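You operate a simulated robot arm through the tools that you are given. There is no shell and no other tool. Be economical: measure what you need, move in short steps, check, and stop when the job is done.

You run a simulated robot arm. Do the job below in one go: nothing can be reset, and whatever is moved stays where it is left.

Task
Fit the rubber ring, lock the cooker's lid and put the weight on.

The check looks at the end state, three seconds after you hand in, the way a careful person would. Anything else that was tipped, shoved, dropped, spilled or broken makes it a failure. Lids that push on must go on centred and level and be pressed home; caps that screw on are set level and turned clockwise until they are tight.

Robot
A 6-joint arm with a two-finger parallel gripper, fixed in place. Base frame: the origin is at the foot of the arm, x ahead of it, y to its left, z up; the work surface is at about z = 800. Readings come in mm, degrees, newtons and seconds.
With the tool pointing down near the work surface it reaches from about 260 to 680 mm from the base axis. Its first joint turns from -66.0 to 66.0 degrees. Payload 2.9 kg.
Tool frame: the origin (TCP) lies between the finger pads and is the grasp point; the fingertips stand 30 mm ahead of it; z points along the fingers, y is the line along which they close. Largest opening 110 mm; finger width 20, thickness 10; the body of the gripper, 48 by 112 mm, starts 55 mm behind the TCP.
Orientation is that of the tool frame in the base frame, as a unit quaternion [w, x, y, z]. With the fingers straight down and closing along the base's y, the tool's x points along the base's -x, its y along +y and its z along -z.

Tools
- The arm moves only by the tool apply_moves. Its argument "series" is one flat list of numbers, 7 for each row, row after row: the shift along the tool's x, y, z in mm, then the turn, a rotation vector about the tool's x, y, z in degrees, then the closure, from 0 (fully open) to 1 (shut). In form: [tx, ty, tz, ax, ay, az, fingers, tx, ty, tz, ax, ay, az, fingers, ...]. A call has 1 to 8 rows; each row is the pose to reach, as a shift and turn from the pose commanded when the call began, along the tool's axes at that moment. Each row takes 0.2 s and may step no farther than 50 mm and 8.6 degrees from the row before; otherwise, or with a gripper value out of range, the whole call is refused. Where a pose cannot be reached the arm comes as near as it can. A force on the tool above 70 N (or 10 N above the force at the start of the call, whichever is more), or a blocked arm, ends the call early, and 0.2 s more pass. Each finger travels about 108 mm/s and halts on what it meets, pressing with about 38 N; the grip force reading is that of the motor and also rises with nothing between the fingers. The clock runs only during rows and for 0.2 s after the last one: add rows that repeat a pose to give the fingers time. The reply holds the time, the measured pose of the TCP, the force on the tool along the base axes, the opening and the grip force, in the units named above and with some noise, and new pictures: "views" is both (left out), scene, wrist or none.
- Cameras (640 x 400 px; columns grow to the right, rows downward): "scene" is fixed at [85.1, 435.9, 1402.5]; the picture's right is [-0.70, -0.72, 0.00], its down [-0.29, 0.28, -0.92] and it looks along [0.66, -0.64, -0.40] (base axes); focal length 358 px, centre (320, 200). "wrist" rides on the gripper at [72, 17, -103] in the tool frame; the picture's right is [-0.23, 0.97, 0.00], its down [-0.76, -0.18, -0.62] and it looks along [-0.61, -0.14, 0.78] (tool axes); focal length 222 px, centre (320, 200). There is no depth. A picture from a camera that has moved, and an enlarged one, comes with that camera's place and axes in the base frame and with its lens.
- close_up(camera, box): a new picture of the part [left, top, right, bottom] of that camera's present view, enlarged. It takes no simulated time.
- hand_in(): hands the job in; it is judged then, once.

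Work in short steps. Places have to be worked out from the pictures, the camera data and where the tool is seen: move nearer, look again, correct. Check each grasp and each placing, and mend what went wrong. You have 120 turns and 170 pictures in all, those below and enlarged ones among them. Open the gripper and draw the arm clear of the work before you hand the job in, unless the task says otherwise; then end with one line.

The tools are called after "Call:" by a JSON object that holds its "fn" and its "kwargs". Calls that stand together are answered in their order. apply_moves: Moves the arm, as the interface text tells. Its arguments: {"type":"object","properties":{"series":{"type":"array"},"views":{"type":"string","enum":["both","scene","wrist","none"]}},"required":["series"]} The other tools are called the same way: close_up (camera, box) takes an enlarged picture of a part of a camera's view; hand_in () hands the job in.

At the start:

```text
clock: 0.0
position: [452.9, -73.3, 1181.5]
tool_rot: [0.001, -0.001, 1.0, 0.0]
wrist_force: [0.0, 0.5, 0.0]
opening: 110.0
gripper_force: 0.1
```

scene: 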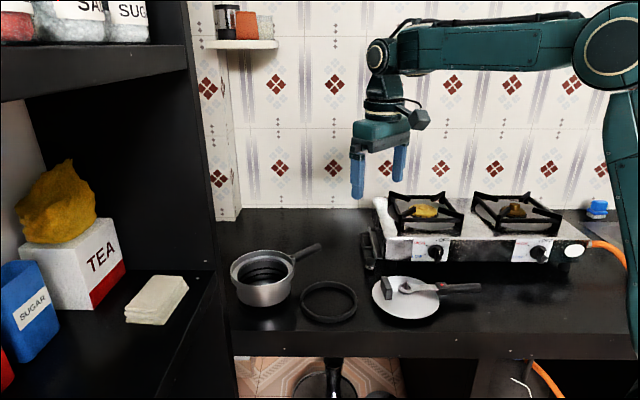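
wrist: 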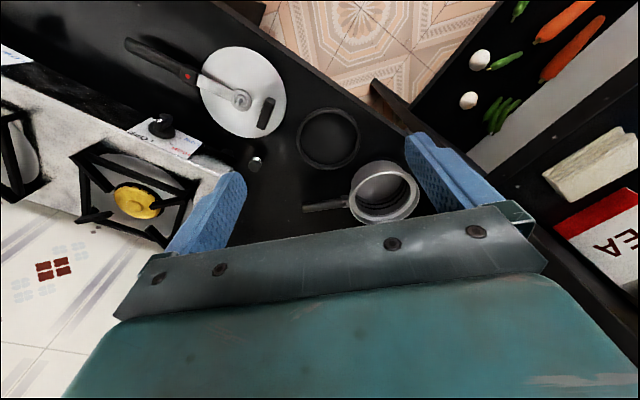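

The scene shows a pot (left), a black ring, a lid with handle and a small weight near it. I take close-ups to understand the parts.

Call:
{"fn": "close_up", "kwargs": {"camera": "scene", "box": [220, 220, 500, 340]}}

Call:
{"fn": "close_up", "kwargs": {"camera": "wrist", "box": [110, 20, 450, 232]}}

```text
2.29 times, centred on (360, 280) of scene
camera zoom: at [85.1, 435.9, 1402.5], right [-0.7, -0.72, 0.0], down [-0.29, 0.28, -0.92], along [0.66, -0.64, -0.4], focal length 817 px, centre (229, 17)
```

zoom: 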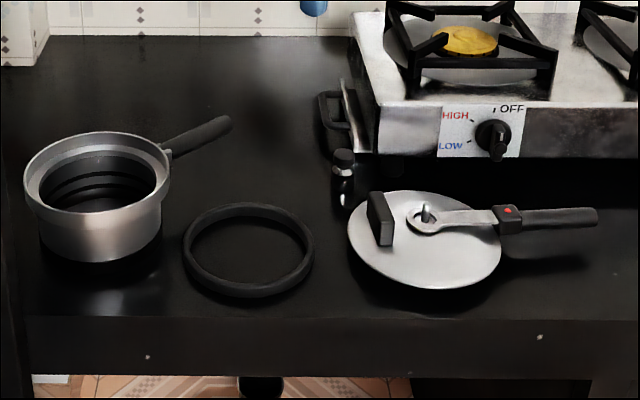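

```text
1.88 times, centred on (280, 126) of wrist
camera zoom: at [380.0, -57.6, 1284.4], right [0.23, 0.97, 0.0], down [0.76, -0.18, 0.62], along [0.61, -0.14, -0.78], focal length 418 px, centre (395, 339)
```

zoom: 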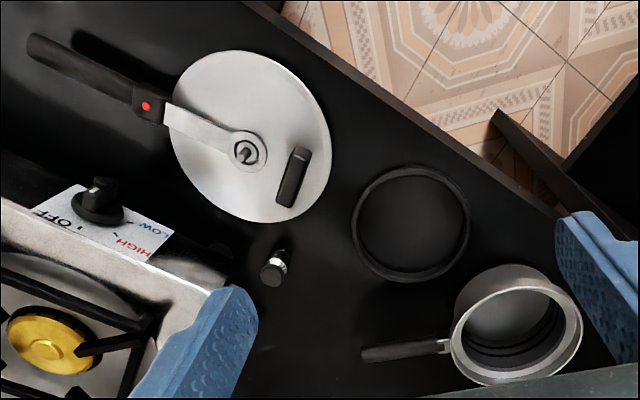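

The pot looks far out (about x 705, y 17), the ring is near (585, -84) and the lid post near (458, -225). I move nearer to the pot and look again.

Call:
{"fn": "apply_moves", "kwargs": {"series": [-27, 23, 30, 0, 0, 0, 0, -54, 46, 60, 0, 0, 0, 0, -81, 69, 90, 0, 0, 0, 0, -108, 92, 120, 0, 0, 0, 0, -135, 115, 150, 0, 0, 0, 0]}}

```text
clock: 1.2
position: [585.7, 41.5, 1032.1]
tool_rot: [0.0, 0.0, 1.0, 0.001]
wrist_force: [0.2, -0.6, 0.3]
opening: 110.0
gripper_force: 0.1
camera wrist: at [513.5, 58.2, 1134.3], right [0.23, 0.97, 0.0], down [0.76, -0.18, 0.62], along [0.61, -0.14, -0.78], focal length 222 px, centre (320, 200)
```

scene: 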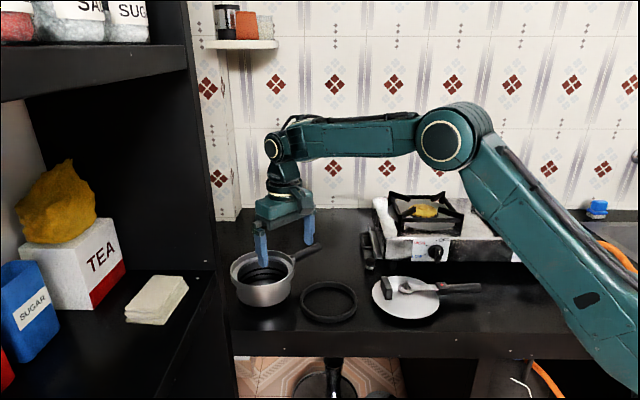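
wrist: 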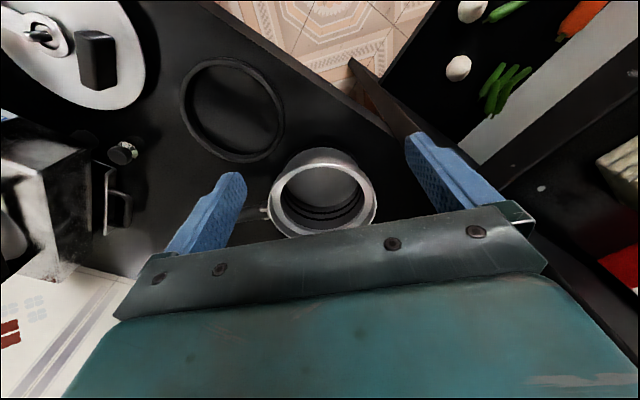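

Call:
{"fn": "close_up", "kwargs": {"camera": "wrist", "box": [160, 40, 400, 240]}}

Call:
{"fn": "close_up", "kwargs": {"camera": "wrist", "box": [0, 0, 190, 200]}}

Call:
{"fn": "close_up", "kwargs": {"camera": "scene", "box": [220, 230, 360, 330]}}

Call:
{"fn": "close_up", "kwargs": {"camera": "scene", "box": [355, 230, 495, 330]}}

```text
2.00 times, centred on (280, 140) of wrist
camera zoom: at [513.5, 58.2, 1134.3], right [0.23, 0.97, 0.0], down [0.76, -0.18, 0.62], along [0.61, -0.14, -0.78], focal length 444 px, centre (400, 320)
```

zoom: 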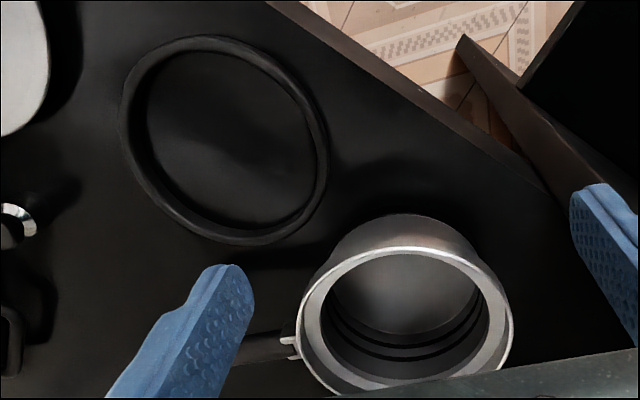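

```text
2.00 times, centred on (95, 100) of wrist
camera zoom: at [513.5, 58.2, 1134.3], right [0.23, 0.97, 0.0], down [0.76, -0.18, 0.62], along [0.61, -0.14, -0.78], focal length 444 px, centre (770, 400)
```

zoom: 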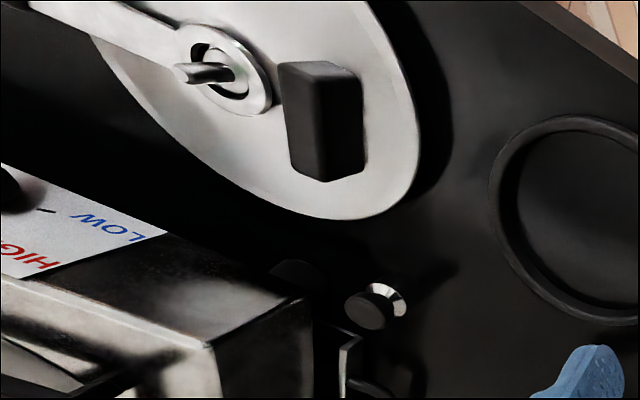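

```text
4.00 times, centred on (290, 280) of scene
camera zoom: at [85.1, 435.9, 1402.5], right [-0.7, -0.72, 0.0], down [-0.29, 0.28, -0.92], along [0.66, -0.64, -0.4], focal length 1430 px, centre (440, -120)
```

zoom: 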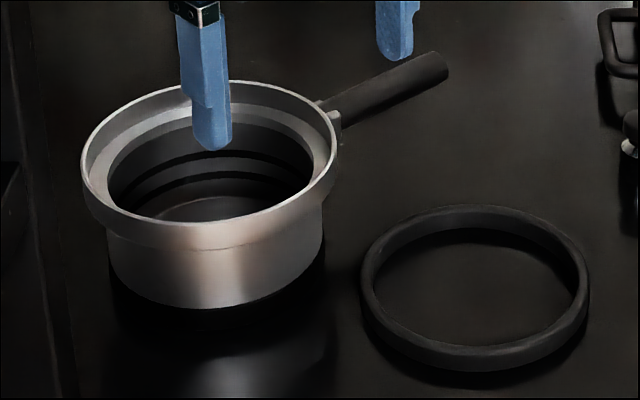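

```text
4.00 times, centred on (425, 280) of scene
camera zoom: at [85.1, 435.9, 1402.5], right [-0.7, -0.72, 0.0], down [-0.29, 0.28, -0.92], along [0.66, -0.64, -0.4], focal length 1430 px, centre (-100, -120)
```

zoom: 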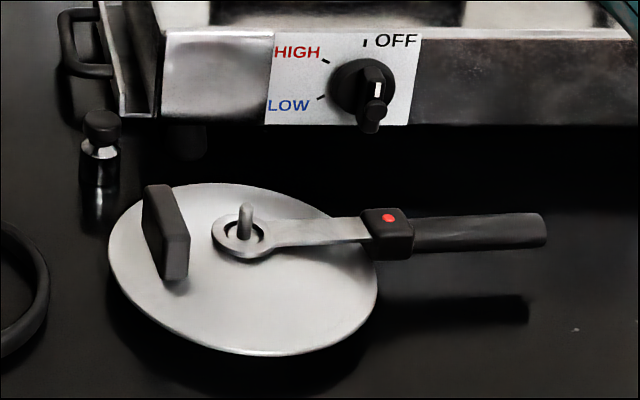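

The pot has a ledge inside its rim for the ring, and the lid carries a vent post, a grip block and a long handle. I check whether a downward tool reaches the pot centre (x≈700).

Call:
{"fn": "apply_moves", "kwargs": {"series": [-40, -7, 0, 0, 0, 0, 0, -80, -14, 0, 0, 0, 0, 0, -115, -20, 0, 0, 0, 0, 0, -115, -20, 30, 0, 0, 0, 0]}}

```text
clock: 2.2
position: [665.5, 10.3, 1001.6]
tool_rot: [0.0, 0.0, 1.0, 0.0]
wrist_force: [0.1, -0.5, 0.2]
opening: 110.1
gripper_force: 0.1
out of reach, approached as far as the arm can: row 2, 3, 4
camera wrist: at [593.6, 27.3, 1104.9], right [0.23, 0.97, 0.0], down [0.76, -0.18, 0.62], along [0.61, -0.14, -0.78], focal length 222 px, centre (320, 200)
```

scene: 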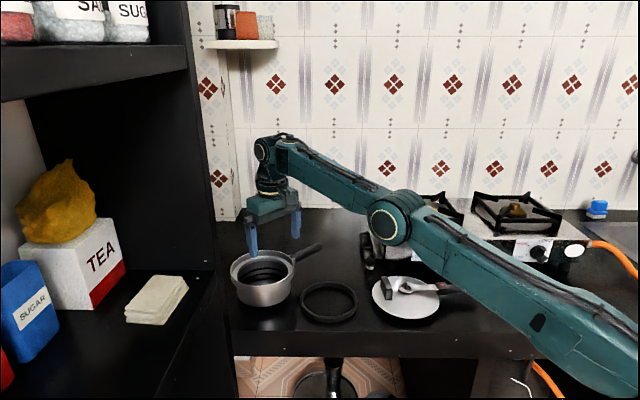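
wrist: 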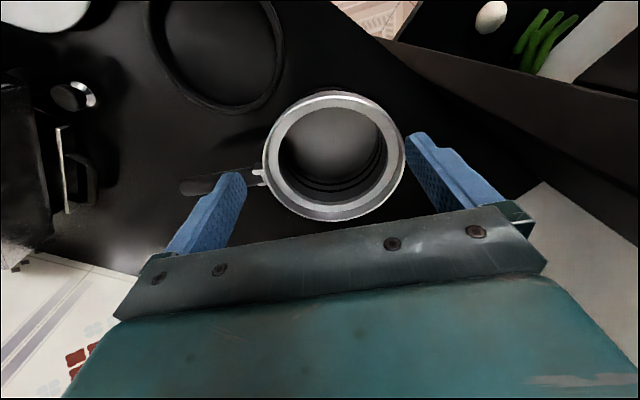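

Downward reach stops near x 665 here, so I will use a tilted tool at the pot. I look closely at the pot's rim for lugs or notches.

Call:
{"fn": "close_up", "kwargs": {"camera": "wrist", "box": [170, 70, 430, 232]}}

```text
2.46 times, centred on (300, 151) of wrist
camera zoom: at [593.6, 27.3, 1104.9], right [0.23, 0.97, 0.0], down [0.76, -0.18, 0.62], along [0.61, -0.14, -0.78], focal length 547 px, centre (369, 321)
```

zoom: 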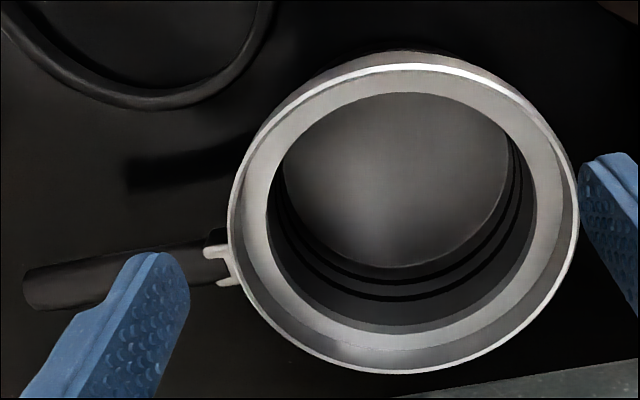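

The pot centre is about (709, 16), rim z≈888, handle toward about -94°. I go to above the near side of the ring, turning the tool so that it closes along x.

Call:
{"fn": "apply_moves", "kwargs": {"series": [19, -12, 4, 0, 0, 8.5, 0, 37, -24, 8, 0, 0, 17, 0, 56, -35, 12, 0, 0, 25.5, 0, 74, -47, 16, 0, 0, 34, 0, 93, -59, 20, 0, 0, 42.5, 0, 111, -71, 25, 0, 0, 51, 0, 130, -82, 30, 0, 0, 59.5, 0, 148, -94, 40, 0, 0, 68, 0], "views": "none"}}

Call:
{"fn": "apply_moves", "kwargs": {"series": [0, 0, 10, 0, 0, 8, 0, 0, 0, 20, 0, 0, 16, 0, 0, 0, 30, 0, 0, 22, 0]}}

```text
clock: 4.0
position: [519.4, -84.3, 962.4]
tool_rot: [0.0, 0.561, 0.828, 0.0]
wrist_force: [0.3, -0.5, -0.4]
opening: 110.0
gripper_force: 0.1
```

```text
clock: 4.8
position: [519.1, -83.9, 930.2]
tool_rot: [0.0, 0.707, 0.707, 0.0]
wrist_force: [0.4, 0.2, 0.2]
opening: 110.0
gripper_force: 0.1
camera wrist: at [535.4, -12.1, 1033.5], right [0.97, -0.23, 0.0], down [-0.18, -0.76, 0.62], along [-0.14, -0.61, -0.78], focal length 222 px, centre (320, 200)
```

scene: 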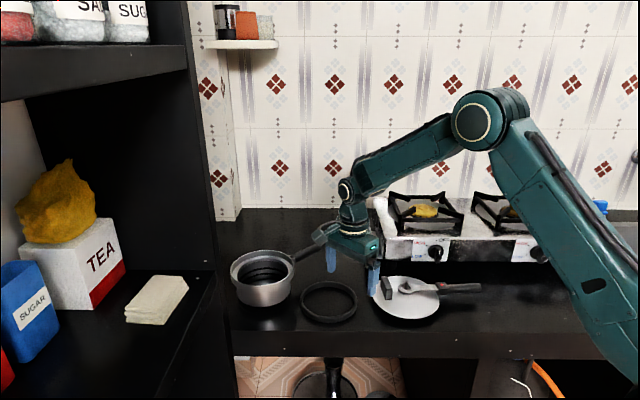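
wrist: 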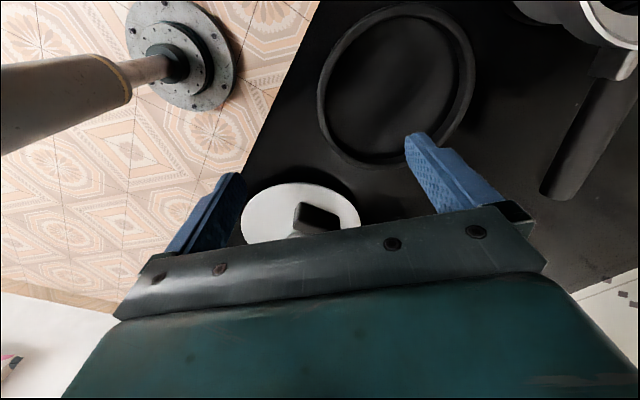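

The ring centre reads about (591, -85), outer radius 72, so the near band is near x 523. I lower and narrow the fingers to refine.

Call:
{"fn": "apply_moves", "kwargs": {"series": [0, 2, 30, 0, 0, 0, 0.3, -1, 4, 60, 0, 0, 0, 0.6, -1, 4, 80, 0, 0, 0, 0.65], "views": "wrist"}}

Call:
{"fn": "close_up", "kwargs": {"camera": "scene", "box": [280, 220, 440, 340]}}

```text
clock: 5.6
position: [523.8, -85.6, 849.9]
tool_rot: [0.0, 0.707, 0.707, 0.0]
wrist_force: [-0.3, 0.5, -0.5]
opening: 38.1
gripper_force: 0.1
camera wrist: at [539.4, -13.1, 954.2], right [0.97, -0.23, 0.0], down [-0.18, -0.76, 0.62], along [-0.14, -0.61, -0.78], focal length 222 px, centre (320, 200)
```

wrist: 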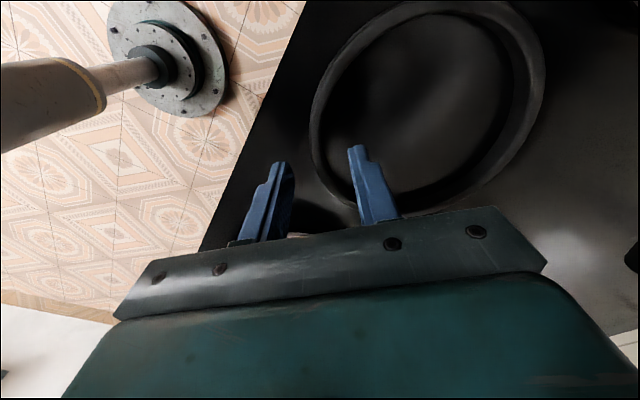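

```text
3.33 times, centred on (360, 280) of scene
camera zoom: at [85.1, 435.9, 1402.5], right [-0.7, -0.72, 0.0], down [-0.29, 0.28, -0.92], along [0.66, -0.64, -0.4], focal length 1192 px, centre (187, -67)
```

zoom: 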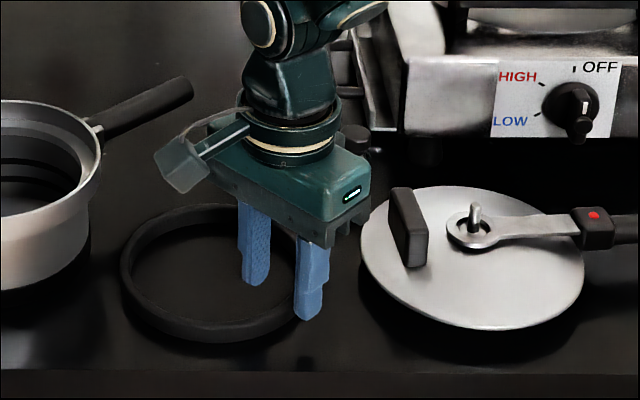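

The ring's band lies between the fingertips (tips z≈820). I descend to tips ≈806 to hold only its upper part and close.

Call:
{"fn": "apply_moves", "kwargs": {"series": [0, 0, 13.5, 0, 0, 0, 0.65, 0, 0, 13.5, 0, 0, 0, 0.85, 0, 0, 13.5, 0, 0, 0, 1, 0, 0, 13.5, 0, 0, 0, 1], "views": "wrist"}}

Call:
{"fn": "close_up", "kwargs": {"camera": "scene", "box": [280, 250, 400, 340]}}

```text
clock: 6.6
position: [522.5, -85.6, 836.8]
tool_rot: [0.001, 0.707, 0.707, -0.001]
wrist_force: [0.3, 0.4, -0.2]
opening: 5.6
gripper_force: 38.3
camera wrist: at [540.1, -13.0, 940.3], right [0.97, -0.23, 0.0], down [-0.18, -0.76, 0.62], along [-0.14, -0.61, -0.78], focal length 222 px, centre (320, 200)
```

wrist: 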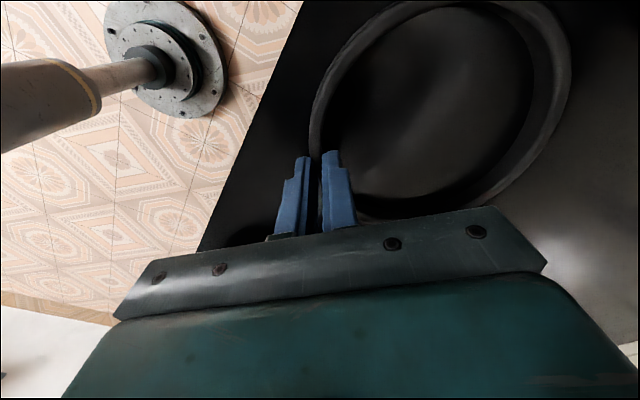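

```text
4.44 times, centred on (340, 295) of scene
camera zoom: at [85.1, 435.9, 1402.5], right [-0.7, -0.72, 0.0], down [-0.29, 0.28, -0.92], along [0.66, -0.64, -0.4], focal length 1589 px, centre (231, -222)
```

zoom: 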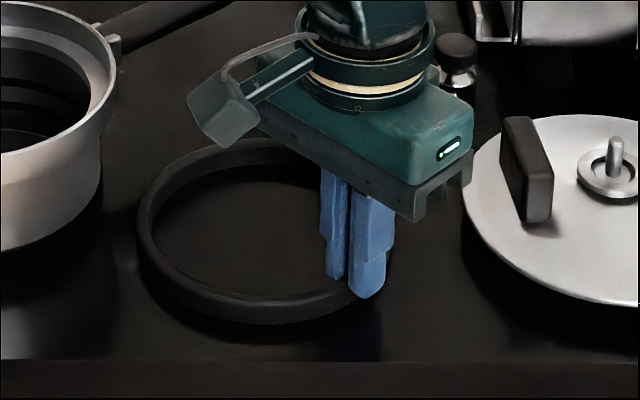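

Gripped with 5.6 mm opening. I lift and check that the ring comes along level.

Call:
{"fn": "apply_moves", "kwargs": {"series": [0, 0, -15, 0, 0, 0, 1, 0, 0, -40, 0, 0, 0, 1, 0, 0, -80, 0, 0, 0, 1, 0, 0, -120, 0, 0, 0, 1, 0, 0, -120, 0, 0, 0, 1]}}

```text
clock: 7.8
position: [520.6, -86.0, 956.8]
tool_rot: [0.0, 0.707, 0.707, -0.001]
wrist_force: [0.3, -0.2, -0.9]
opening: 5.7
gripper_force: 38.0
camera wrist: at [537.9, -13.4, 1060.7], right [0.97, -0.23, 0.0], down [-0.18, -0.76, 0.62], along [-0.14, -0.61, -0.78], focal length 222 px, centre (320, 200)
```

scene: 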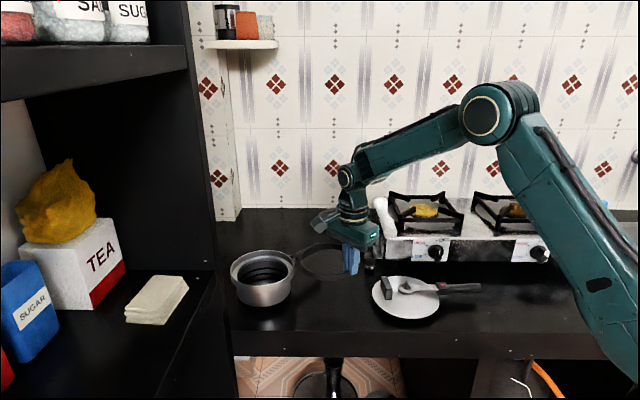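
wrist: 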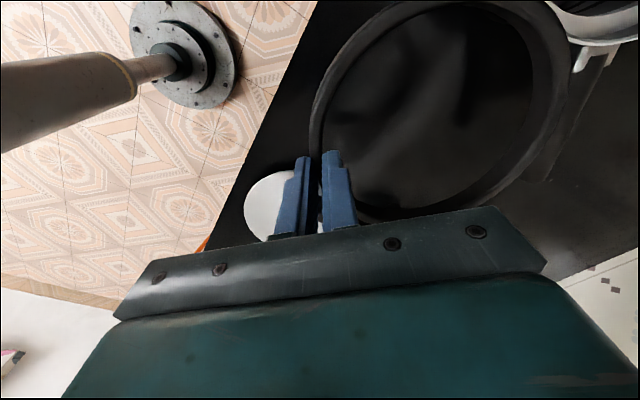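

The ring is held. I carry it above the pot, ring bottom about 30 mm above the rim.

Call:
{"fn": "apply_moves", "kwargs": {"series": [25, 30, 0, 0, 0, 0, 1, 51, 60, 0, 0, 0, 0, 1, 76, 90, 0, 0, 0, 0, 1, 102, 119, 0, 0, 0, 0, 1, 102, 119, 0, 0, 0, 0, 1], "views": "wrist"}}

Call:
{"fn": "close_up", "kwargs": {"camera": "scene", "box": [210, 210, 350, 310]}}

```text
clock: 9.0
position: [638.8, 16.6, 957.6]
tool_rot: [0.0, 0.707, 0.707, 0.0]
wrist_force: [-0.2, 0.9, 0.0]
opening: 5.6
gripper_force: 37.7
camera wrist: at [656.2, 89.5, 1060.3], right [0.97, -0.23, 0.0], down [-0.18, -0.76, 0.62], along [-0.14, -0.61, -0.78], focal length 222 px, centre (320, 200)
```

wrist: 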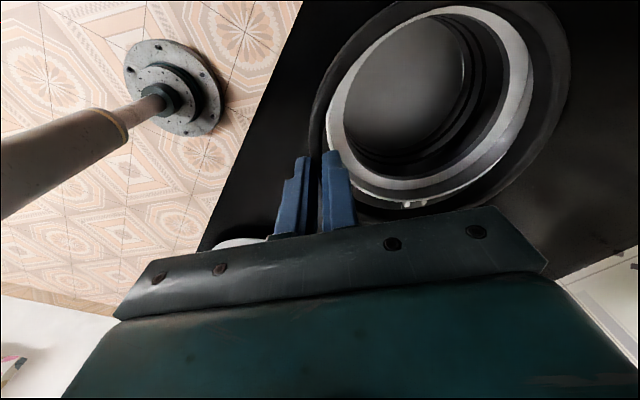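

```text
4.00 times, centred on (280, 260) of scene
camera zoom: at [85.1, 435.9, 1402.5], right [-0.7, -0.72, 0.0], down [-0.29, 0.28, -0.92], along [0.66, -0.64, -0.4], focal length 1430 px, centre (480, -40)
```

zoom: 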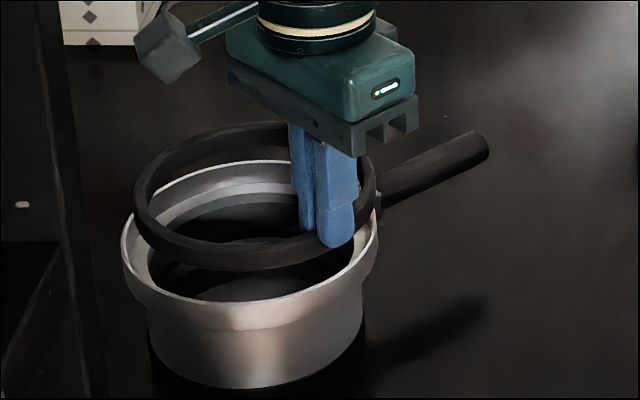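

Call:
{"fn": "close_up", "kwargs": {"camera": "wrist", "box": [280, 0, 600, 230]}}

```text
1.74 times, centred on (440, 115) of wrist
camera zoom: at [656.2, 89.5, 1060.3], right [0.97, -0.23, 0.0], down [-0.18, -0.76, 0.62], along [-0.14, -0.61, -0.78], focal length 386 px, centre (111, 348)
```

zoom: 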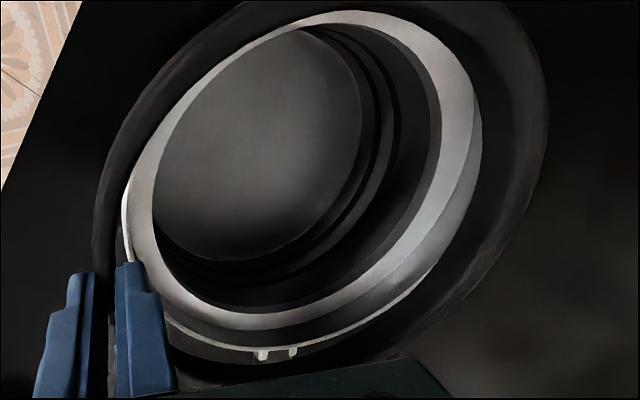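

Estimates put the pot centre a bit farther out than the ring. I shift 6 mm outward and lower 20 mm to compare concentricity closer to the rim.

Call:
{"fn": "apply_moves", "kwargs": {"series": [0, 6, 10, 0, 0, 0, 1, 0, 6, 20, 0, 0, 0, 1, 0, 6, 20, 0, 0, 0, 1], "views": "none"}}

Call:
{"fn": "close_up", "kwargs": {"camera": "scene", "box": [210, 210, 350, 310]}}

Call:
{"fn": "close_up", "kwargs": {"camera": "wrist", "box": [280, 0, 600, 230]}}

```text
clock: 9.8
position: [647.1, 17.6, 936.7]
tool_rot: [0.0, 0.707, 0.707, 0.0]
wrist_force: [-0.2, -0.4, -1.0]
opening: 5.4
gripper_force: 38.0
```

```text
4.00 times, centred on (280, 260) of scene
camera zoom: at [85.1, 435.9, 1402.5], right [-0.7, -0.72, 0.0], down [-0.29, 0.28, -0.92], along [0.66, -0.64, -0.4], focal length 1430 px, centre (480, -40)
```

zoom: 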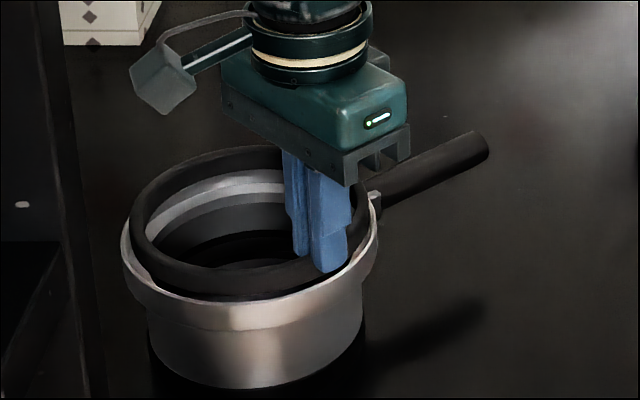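

```text
1.74 times, centred on (440, 115) of wrist
camera zoom: at [663.2, 89.7, 1039.8], right [0.97, -0.23, 0.0], down [-0.18, -0.76, 0.62], along [-0.14, -0.61, -0.78], focal length 386 px, centre (111, 348)
```

zoom: 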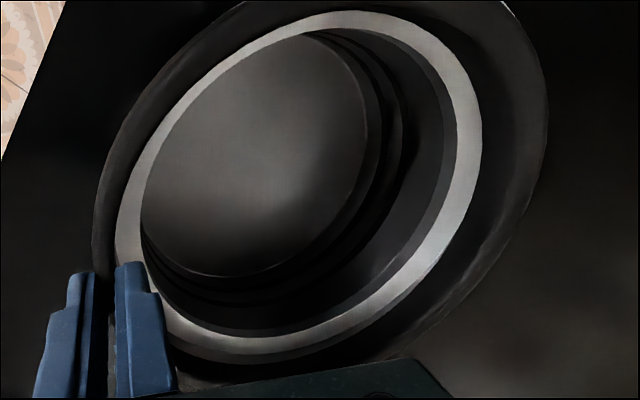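

The ring seems about 4 mm short in x. I correct, lower a further 8 mm and look again.

Call:
{"fn": "apply_moves", "kwargs": {"series": [-2, 4, 0, 0, 0, 0, 1, -2, 4, 8, 0, 0, 0, 1, -2, 4, 8, 0, 0, 0, 1], "views": "none"}}

Call:
{"fn": "close_up", "kwargs": {"camera": "scene", "box": [230, 230, 326, 290]}}

Call:
{"fn": "close_up", "kwargs": {"camera": "wrist", "box": [280, 0, 600, 230]}}

```text
clock: 10.6
position: [651.0, 15.9, 927.3]
tool_rot: [0.0, 0.707, 0.707, 0.0]
wrist_force: [-1.0, 0.4, 0.1]
opening: 5.6
gripper_force: 38.4
```

```text
6.67 times, centred on (278, 260) of scene
camera zoom: at [85.1, 435.9, 1402.5], right [-0.7, -0.72, 0.0], down [-0.29, 0.28, -0.92], along [0.66, -0.64, -0.4], focal length 2383 px, centre (600, -200)
```

zoom: 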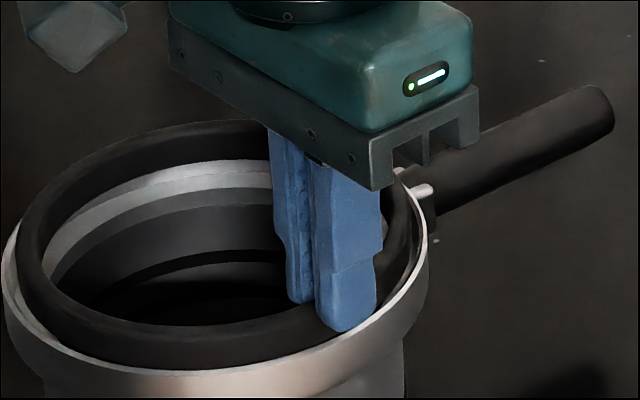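

```text
1.74 times, centred on (440, 115) of wrist
camera zoom: at [668.3, 87.3, 1031.5], right [0.97, -0.23, 0.0], down [-0.18, -0.76, 0.62], along [-0.14, -0.61, -0.78], focal length 386 px, centre (111, 348)
```

zoom: 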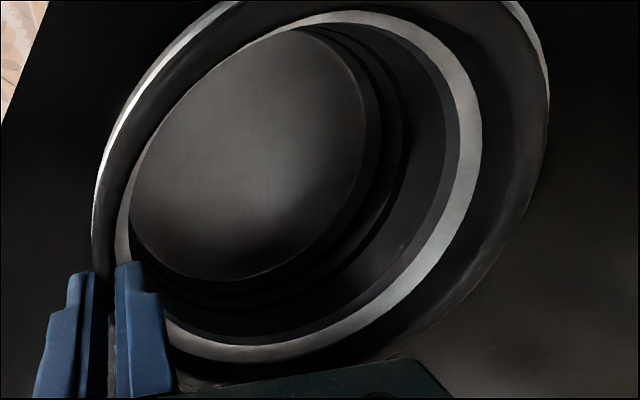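

The rim is now visible evenly around the ring and no contact force; the ring seems to be entering the recess. I lower in small steps.

Call:
{"fn": "apply_moves", "kwargs": {"series": [0, 0, 4, 0, 0, 0, 1, 0, 0, 7, 0, 0, 0, 1, 0, 0, 7, 0, 0, 0, 1], "views": "none"}}

Call:
{"fn": "close_up", "kwargs": {"camera": "scene", "box": [230, 230, 326, 290]}}

Call:
{"fn": "close_up", "kwargs": {"camera": "wrist", "box": [280, 0, 600, 230]}}

```text
clock: 11.4
position: [651.3, 14.7, 926.8]
tool_rot: [0.002, 0.707, 0.708, 0.003]
wrist_force: [-17.4, -1.5, 41.0]
opening: 5.6
gripper_force: 38.1
```

```text
6.67 times, centred on (278, 260) of scene
camera zoom: at [83.8, 435.8, 1402.6], right [-0.7, -0.72, 0.0], down [-0.29, 0.28, -0.92], along [0.66, -0.64, -0.4], focal length 2383 px, centre (600, -200)
```

zoom: 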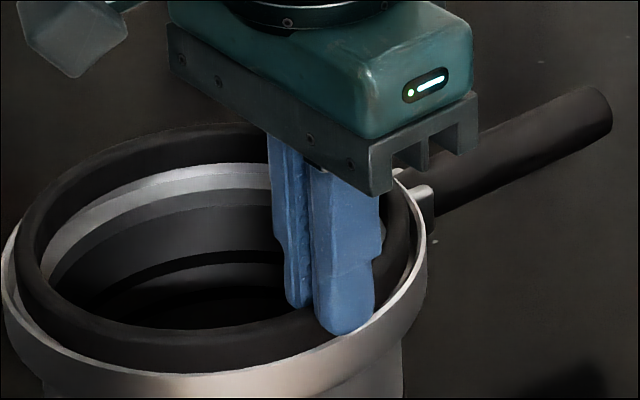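

```text
1.74 times, centred on (440, 115) of wrist
camera zoom: at [667.6, 87.2, 1030.1], right [0.97, -0.23, 0.01], down [-0.18, -0.76, 0.62], along [-0.14, -0.61, -0.78], focal length 386 px, centre (111, 348)
```

zoom: 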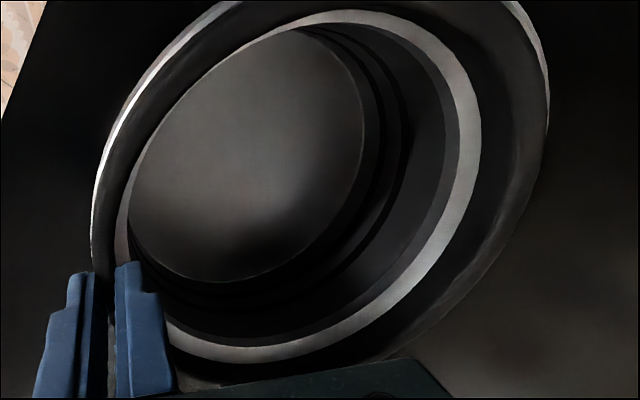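

Contact at about 41 N: either ring or the outer fingertip is on the rim. I back up 3 mm and inspect closely.

Call:
{"fn": "apply_moves", "kwargs": {"series": [0, 0, -3, 0, 0, 0, 1, 0, 0, -3, 0, 0, 0, 1], "views": "none"}}

Call:
{"fn": "close_up", "kwargs": {"camera": "scene", "box": [228, 240, 268, 290]}}

Call:
{"fn": "close_up", "kwargs": {"camera": "scene", "box": [260, 240, 300, 290]}}

Call:
{"fn": "close_up", "kwargs": {"camera": "wrist", "box": [310, 0, 630, 200]}}

```text
clock: 12.0
position: [651.8, 15.1, 926.6]
tool_rot: [0.002, 0.707, 0.707, 0.002]
wrist_force: [-5.2, -1.4, 26.1]
opening: 5.6
gripper_force: 37.8
```

```text
8.00 times, centred on (248, 265) of scene
camera zoom: at [84.5, 435.8, 1402.5], right [-0.7, -0.72, 0.0], down [-0.29, 0.28, -0.92], along [0.66, -0.64, -0.4], focal length 2860 px, centre (896, -320)
```

zoom: 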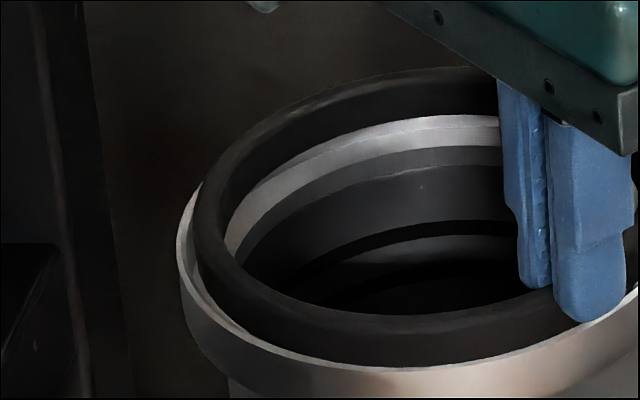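

```text
8.00 times, centred on (280, 265) of scene
camera zoom: at [84.5, 435.8, 1402.5], right [-0.7, -0.72, 0.0], down [-0.29, 0.28, -0.92], along [0.66, -0.64, -0.4], focal length 2860 px, centre (640, -320)
```

zoom: 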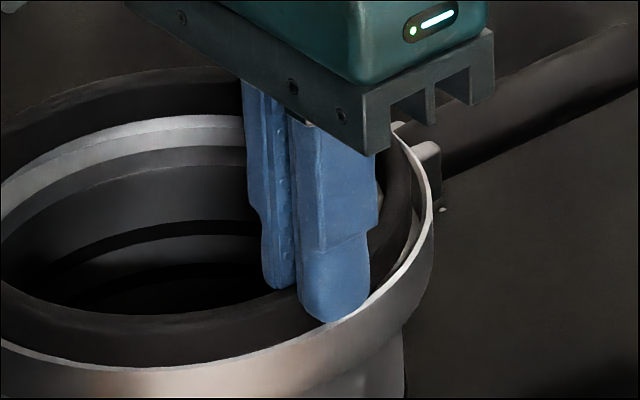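

```text
2.00 times, centred on (470, 100) of wrist
camera zoom: at [668.0, 87.2, 1030.0], right [0.97, -0.23, 0.0], down [-0.18, -0.76, 0.62], along [-0.14, -0.61, -0.78], focal length 444 px, centre (20, 400)
```

zoom: 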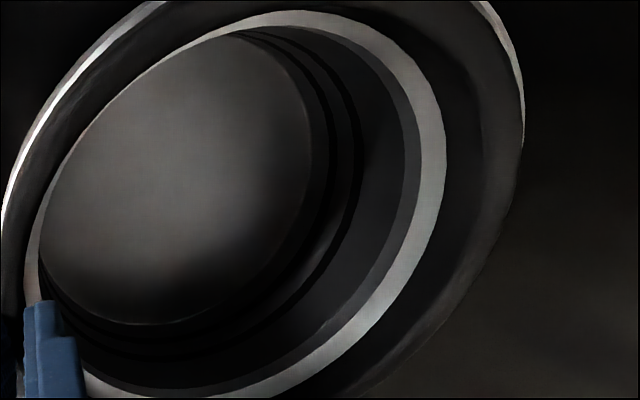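

The fingertip seems to rest on the rim with the ring's lower edge inside the recess. I relieve the load and open slightly to let the ring drop in.

Call:
{"fn": "apply_moves", "kwargs": {"series": [0, 0, -3, 0, 0, 0, 1, 0, 0, -3, 0, 0, 0, 0.85, 0, 0, -3, 0, 0, 0, 0.8], "views": "none"}}

Call:
{"fn": "close_up", "kwargs": {"camera": "scene", "box": [230, 230, 326, 290]}}

Call:
{"fn": "close_up", "kwargs": {"camera": "wrist", "box": [280, 0, 600, 230]}}

```text
clock: 12.8
position: [651.9, 15.1, 927.6]
tool_rot: [0.0, 0.708, 0.707, 0.0]
wrist_force: [0.3, 0.1, -0.4]
opening: 21.9
gripper_force: 0.0
```

```text
6.67 times, centred on (278, 260) of scene
camera zoom: at [85.1, 435.9, 1402.5], right [-0.7, -0.72, 0.0], down [-0.29, 0.28, -0.92], along [0.66, -0.64, -0.4], focal length 2383 px, centre (600, -200)
```

zoom: 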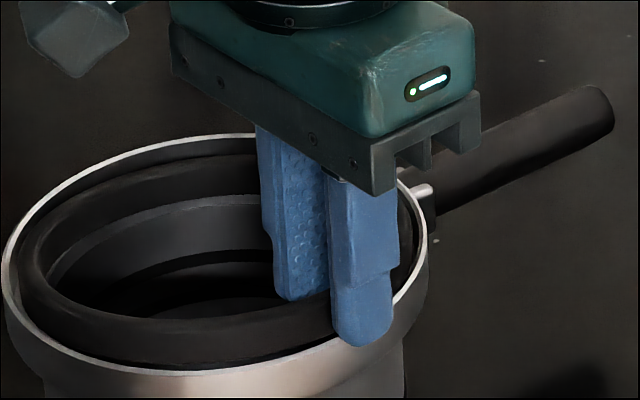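

```text
1.74 times, centred on (440, 115) of wrist
camera zoom: at [667.7, 87.1, 1029.7], right [0.97, -0.23, 0.0], down [-0.18, -0.76, 0.62], along [-0.14, -0.61, -0.78], focal length 386 px, centre (111, 348)
```

zoom: 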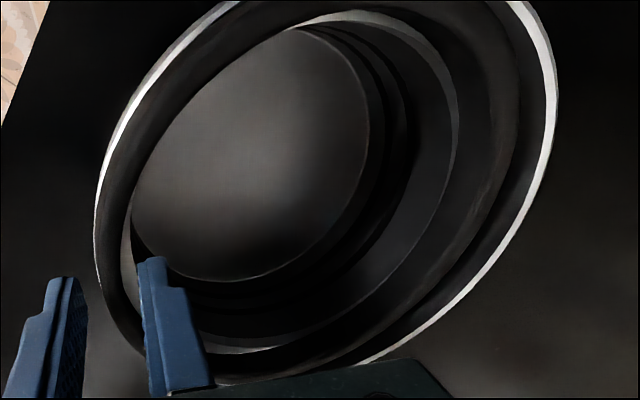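

The ring dropped into the recess. I raise the gripper and check it from above.

Call:
{"fn": "apply_moves", "kwargs": {"series": [0, 0, -30, 0, 0, 0, 0.8, 0, 0, -70, 0, 0, 0, 0.8, 0, -20, -100, 0, 0, 0, 0.8], "views": "none"}}

Call:
{"fn": "close_up", "kwargs": {"camera": "scene", "box": [222, 230, 318, 305]}}

Call:
{"fn": "close_up", "kwargs": {"camera": "wrist", "box": [280, 0, 600, 230]}}

```text
clock: 13.6
position: [632.6, 16.0, 1027.1]
tool_rot: [-0.001, 0.707, 0.707, -0.001]
wrist_force: [0.3, 0.1, -0.7]
opening: 21.9
gripper_force: 0.1
```

```text
5.33 times, centred on (270, 268) of scene
camera zoom: at [85.1, 435.9, 1402.5], right [-0.7, -0.72, 0.0], down [-0.29, 0.28, -0.92], along [0.66, -0.64, -0.4], focal length 1907 px, centre (587, -160)
```

zoom: 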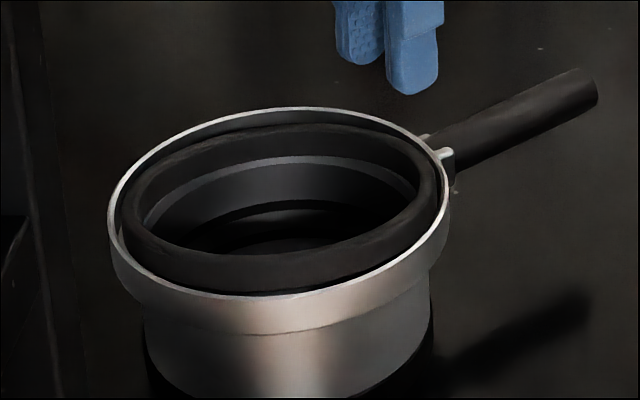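

```text
1.74 times, centred on (440, 115) of wrist
camera zoom: at [648.7, 89.3, 1130.5], right [0.97, -0.23, 0.0], down [-0.18, -0.76, 0.62], along [-0.14, -0.61, -0.78], focal length 386 px, centre (111, 348)
```

zoom: 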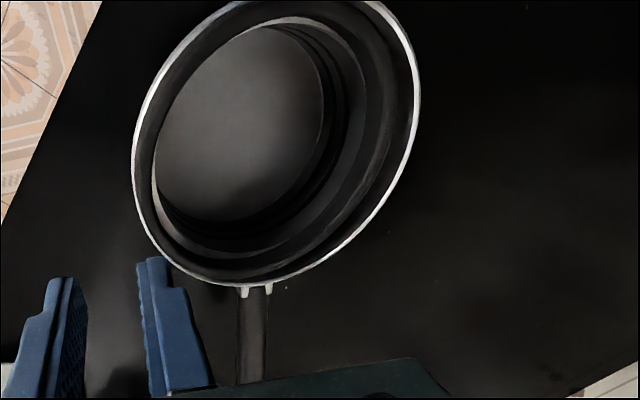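

Call:
{"fn": "close_up", "kwargs": {"camera": "scene", "box": [236, 246, 310, 292]}}

Call:
{"fn": "apply_moves", "kwargs": {"series": [40, 0, -10, 0, 0, 0, 0.8, 60, -10, -10, 0, 0, 0, 0.8, 60, -10, -10, 0, 0, 0, 0.8], "views": "wrist"}}

```text
8.65 times, centred on (273, 269) of scene
camera zoom: at [85.1, 435.9, 1402.5], right [-0.7, -0.72, 0.0], down [-0.29, 0.28, -0.92], along [0.66, -0.64, -0.4], focal length 3092 px, centre (726, -397)
```

zoom: 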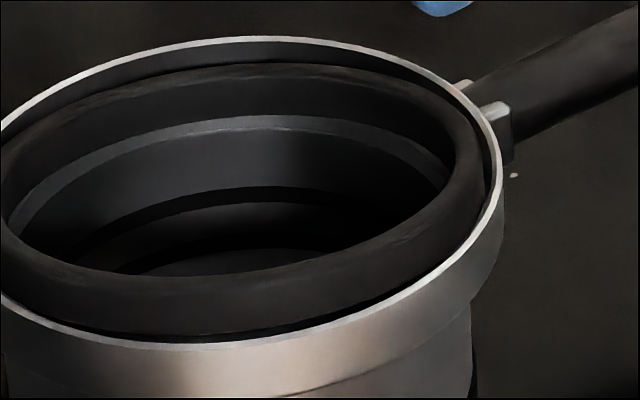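

```text
clock: 14.4
position: [622.0, 71.0, 1039.0]
tool_rot: [0.0, 0.711, 0.703, -0.001]
wrist_force: [-7.9, -31.3, -1.2]
opening: 22.0
gripper_force: 0.0
camera wrist: at [639.4, 142.8, 1141.8], right [0.97, -0.24, 0.0], down [-0.18, -0.76, 0.62], along [-0.15, -0.61, -0.78], focal length 222 px, centre (320, 200)
```

wrist: 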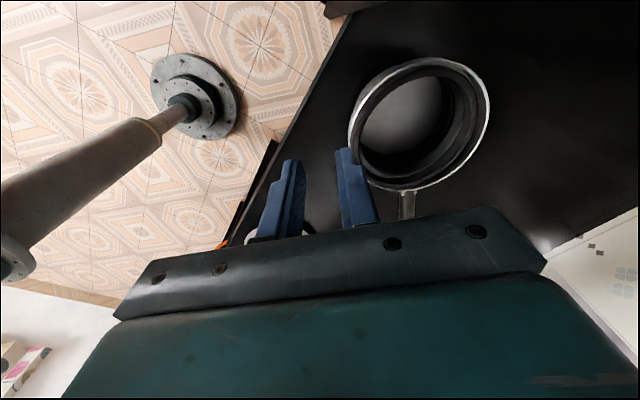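

The gripper body touched the cabinet on the left (31 N); I back off right away. The ring is sitting tilted, its side toward the scene camera (direction -x,+y) still up, so it needs pressing there.

Call:
{"fn": "apply_moves", "kwargs": {"series": [-20, 0, 0, 0, 0, 0, 0.8, -50, 0, 0, 0, 0, 0, 0.9, -70, 0, 0, 0, 0, 0, 1]}}

```text
clock: 15.2
position: [621.1, 5.6, 1039.0]
tool_rot: [0.0, 0.706, 0.708, 0.001]
wrist_force: [0.4, -0.1, 0.5]
opening: 0.3
gripper_force: 37.7
camera wrist: at [638.3, 77.4, 1142.6], right [0.97, -0.23, 0.0], down [-0.18, -0.76, 0.62], along [-0.14, -0.61, -0.78], focal length 222 px, centre (320, 200)
```

scene: 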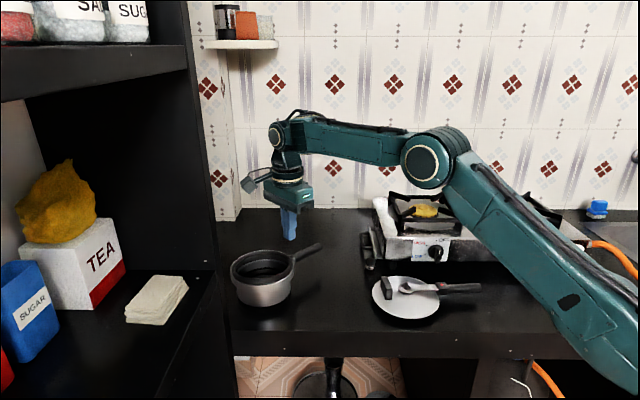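
wrist: 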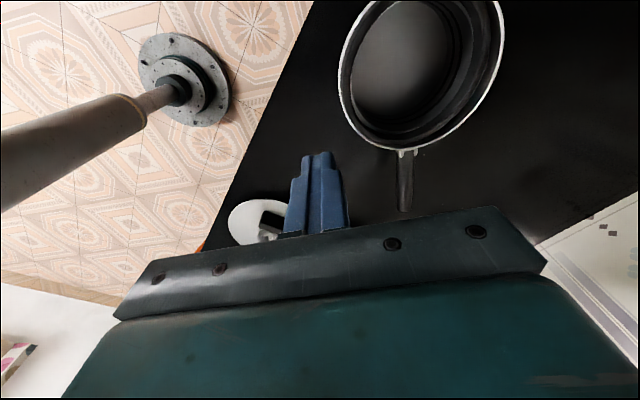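

Nothing displaced. I turn the tool by 135° so the camera sits on the free side.

Call:
{"fn": "apply_moves", "kwargs": {"series": [0, 0, 0, 0, 0, -8.5, 1, 0, 0, 0, 0, 0, -17, 1, 0, 0, 0, 0, 0, -25.5, 1, 0, 0, 0, 0, 0, -34, 1, 0, 0, 0, 0, 0, -42.5, 1, 0, 0, 0, 0, 0, -51, 1, 0, 0, 0, 0, 0, -59.5, 1, 0, 0, 0, 0, 0, -68, 1], "views": "none"}}

Call:
{"fn": "apply_moves", "kwargs": {"series": [0, 0, 0, 0, 0, -8.5, 1, 0, 0, 0, 0, 0, -17, 1, 0, 0, 0, 0, 0, -25.5, 1, 0, 0, 0, 0, 0, -34, 1, 0, 0, 0, 0, 0, -42.5, 1, 0, 0, 0, 0, 0, -51, 1, 0, 0, 0, 0, 0, -59.5, 1, 0, 0, 0, 0, 0, -67, 1], "views": "wrist"}}

```text
clock: 17.0
position: [621.1, 5.4, 1038.1]
tool_rot: [0.0, 0.189, 0.982, 0.0]
wrist_force: [-0.3, 0.2, -0.7]
opening: 0.0
gripper_force: 37.9
```

```text
clock: 18.8
position: [621.2, 6.8, 1038.1]
tool_rot: [0.0, -0.384, 0.923, 0.0]
wrist_force: [-0.7, 0.1, 1.1]
opening: 0.0
gripper_force: 38.0
camera wrist: at [558.5, -34.0, 1141.1], right [-0.53, 0.85, 0.0], down [0.66, 0.41, 0.62], along [0.53, 0.33, -0.78], focal length 222 px, centre (320, 200)
```

wrist: 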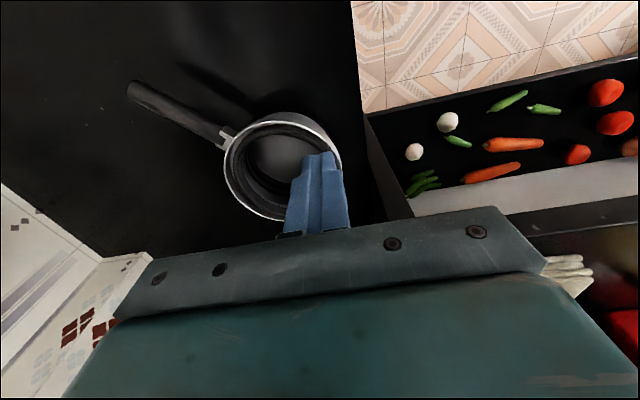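

I move the closed fingertips above the raised part of the ring, near (667, 46).

Call:
{"fn": "apply_moves", "kwargs": {"series": [-20, -1, 25, 0, 0, 0, 1, -40, -3, 55, 0, 0, 0, 1, -60, -4.5, 85, 0, 0, 0, 1, -60, -4.5, 85, 0, 0, 0, 1], "views": "wrist"}}

Call:
{"fn": "close_up", "kwargs": {"camera": "scene", "box": [222, 220, 318, 295]}}

```text
clock: 19.8
position: [667.1, 45.7, 953.5]
tool_rot: [0.0, -0.383, 0.924, -0.001]
wrist_force: [-1.1, -0.7, -0.1]
opening: 0.0
gripper_force: 37.7
camera wrist: at [604.2, 6.3, 1056.6], right [-0.53, 0.85, 0.0], down [0.66, 0.41, 0.62], along [0.53, 0.33, -0.78], focal length 222 px, centre (320, 200)
```

wrist: 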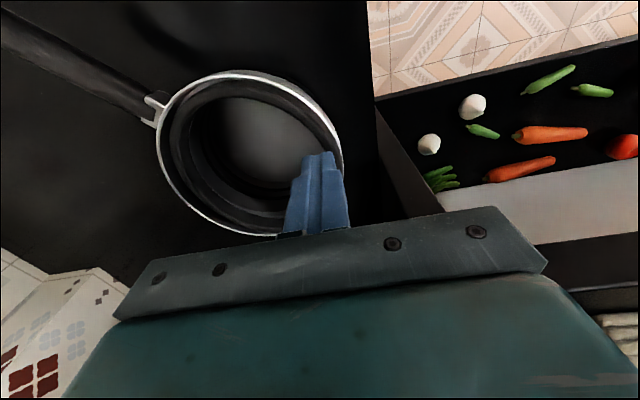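

```text
5.33 times, centred on (270, 258) of scene
camera zoom: at [85.1, 435.9, 1402.5], right [-0.7, -0.72, 0.0], down [-0.29, 0.28, -0.92], along [0.66, -0.64, -0.4], focal length 1907 px, centre (587, -107)
```

zoom: 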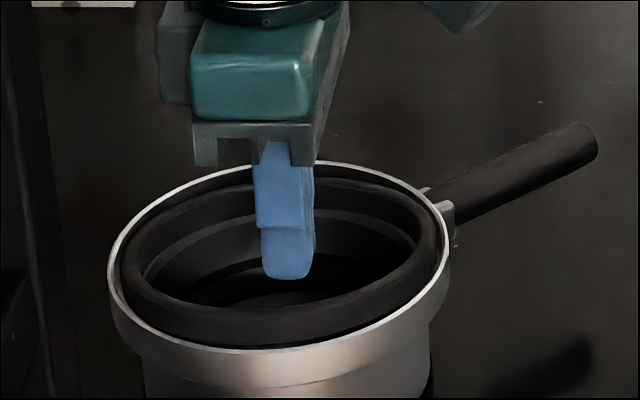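

The tip will overlap the inner half of the ring's raised front. I shift 2 mm toward the front and press down in steps.

Call:
{"fn": "apply_moves", "kwargs": {"series": [0, 2, 10, 0, 0, 0, 1, 0, 2, 16, 0, 0, 0, 1, 0, 2, 22, 0, 0, 0, 1, 0, 2, 27, 0, 0, 0, 1, 0, 2, 31, 0, 0, 0, 1], "views": "none"}}

Call:
{"fn": "close_up", "kwargs": {"camera": "scene", "box": [222, 220, 318, 295]}}

```text
clock: 21.0
position: [666.0, 46.4, 935.3]
tool_rot: [0.007, -0.382, 0.924, -0.003]
wrist_force: [-26.1, -0.1, 60.2]
opening: 0.0
gripper_force: 37.5
```

```text
5.33 times, centred on (270, 258) of scene
camera zoom: at [83.2, 435.8, 1402.6], right [-0.7, -0.72, 0.0], down [-0.29, 0.28, -0.92], along [0.66, -0.64, -0.4], focal length 1907 px, centre (587, -107)
```

zoom: 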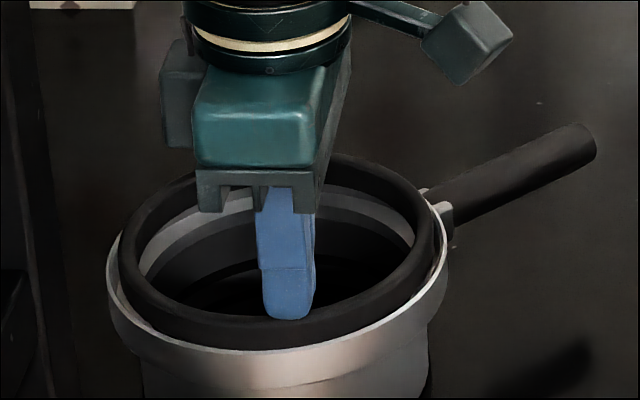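

Pressing only made the ring see-saw: its front rests on the rim. Recomputing, the pot centre is about (724, 12), so the ring is ~6 mm too near the camera. I rise, open a little and position to regrasp the front band.

Call:
{"fn": "apply_moves", "kwargs": {"series": [0, 0, -20, 0, 0, 0, 1, 0, 0, -35, 0, 0, 0, 0.85, 0, 0, -40, 0, 0, 0, 0.75], "views": "wrist"}}

Call:
{"fn": "close_up", "kwargs": {"camera": "scene", "box": [222, 220, 318, 295]}}

```text
clock: 21.8
position: [667.8, 46.3, 961.8]
tool_rot: [0.0, -0.382, 0.924, 0.001]
wrist_force: [-0.5, 0.5, 0.4]
opening: 27.5
gripper_force: 0.0
camera wrist: at [603.0, 6.7, 1064.8], right [-0.53, 0.85, 0.0], down [0.66, 0.41, 0.62], along [0.53, 0.33, -0.78], focal length 222 px, centre (320, 200)
```

wrist: 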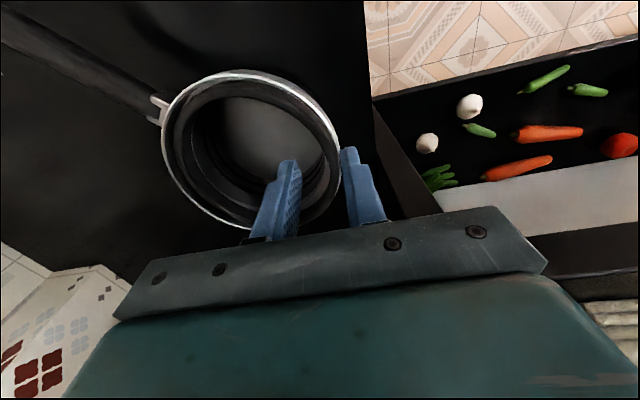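

```text
5.33 times, centred on (270, 258) of scene
camera zoom: at [85.1, 435.9, 1402.5], right [-0.7, -0.72, 0.0], down [-0.29, 0.28, -0.92], along [0.66, -0.64, -0.4], focal length 1907 px, centre (587, -107)
```

zoom: 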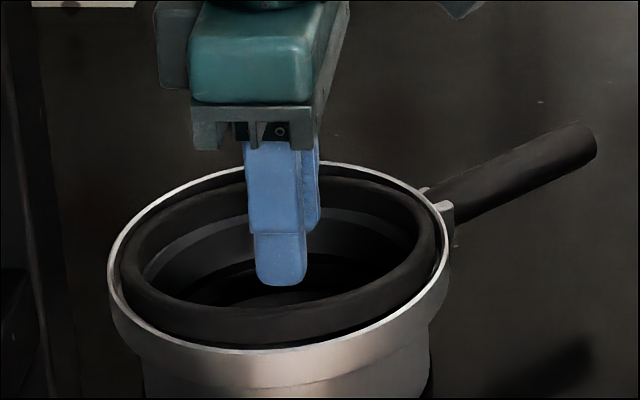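

Call:
{"fn": "apply_moves", "kwargs": {"series": [-4, 8, 10, 0, 0, 0, 0.75, -4, 8, 22, 0, 0, 0, 0.75, -4, 8, 22, 0, 0, 0, 0.75], "views": "none"}}

Call:
{"fn": "close_up", "kwargs": {"camera": "scene", "box": [222, 220, 318, 295]}}

Call:
{"fn": "close_up", "kwargs": {"camera": "wrist", "box": [140, 60, 400, 240]}}

```text
clock: 22.6
position: [663.1, 54.4, 939.7]
tool_rot: [0.0, -0.383, 0.924, 0.0]
wrist_force: [-0.4, 0.1, -0.3]
opening: 27.4
gripper_force: 0.0
```

```text
5.33 times, centred on (270, 258) of scene
camera zoom: at [85.1, 435.9, 1402.5], right [-0.7, -0.72, 0.0], down [-0.29, 0.28, -0.92], along [0.66, -0.64, -0.4], focal length 1907 px, centre (587, -107)
```

zoom: 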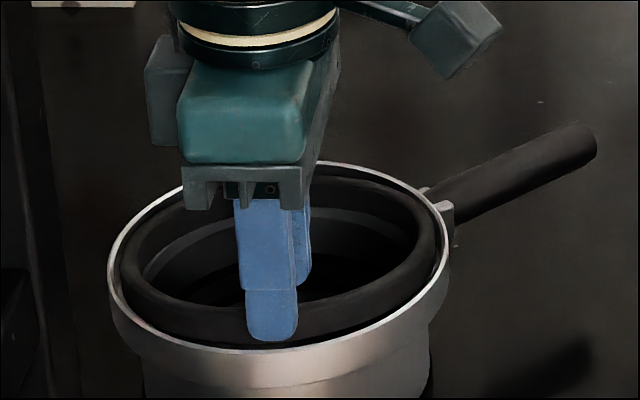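

```text
2.22 times, centred on (270, 150) of wrist
camera zoom: at [600.3, 15.1, 1042.8], right [-0.53, 0.85, 0.0], down [0.66, 0.41, 0.62], along [0.53, 0.33, -0.78], focal length 494 px, centre (431, 311)
```

zoom: 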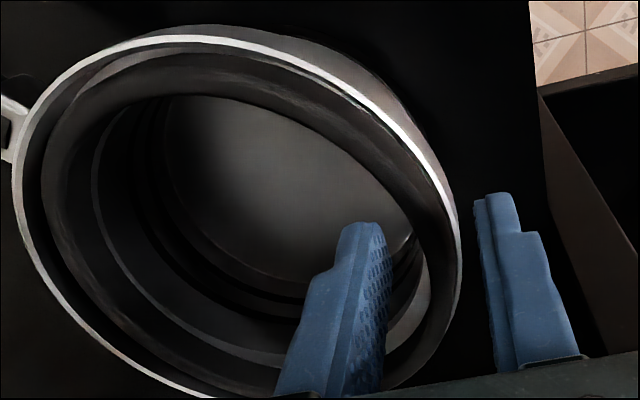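

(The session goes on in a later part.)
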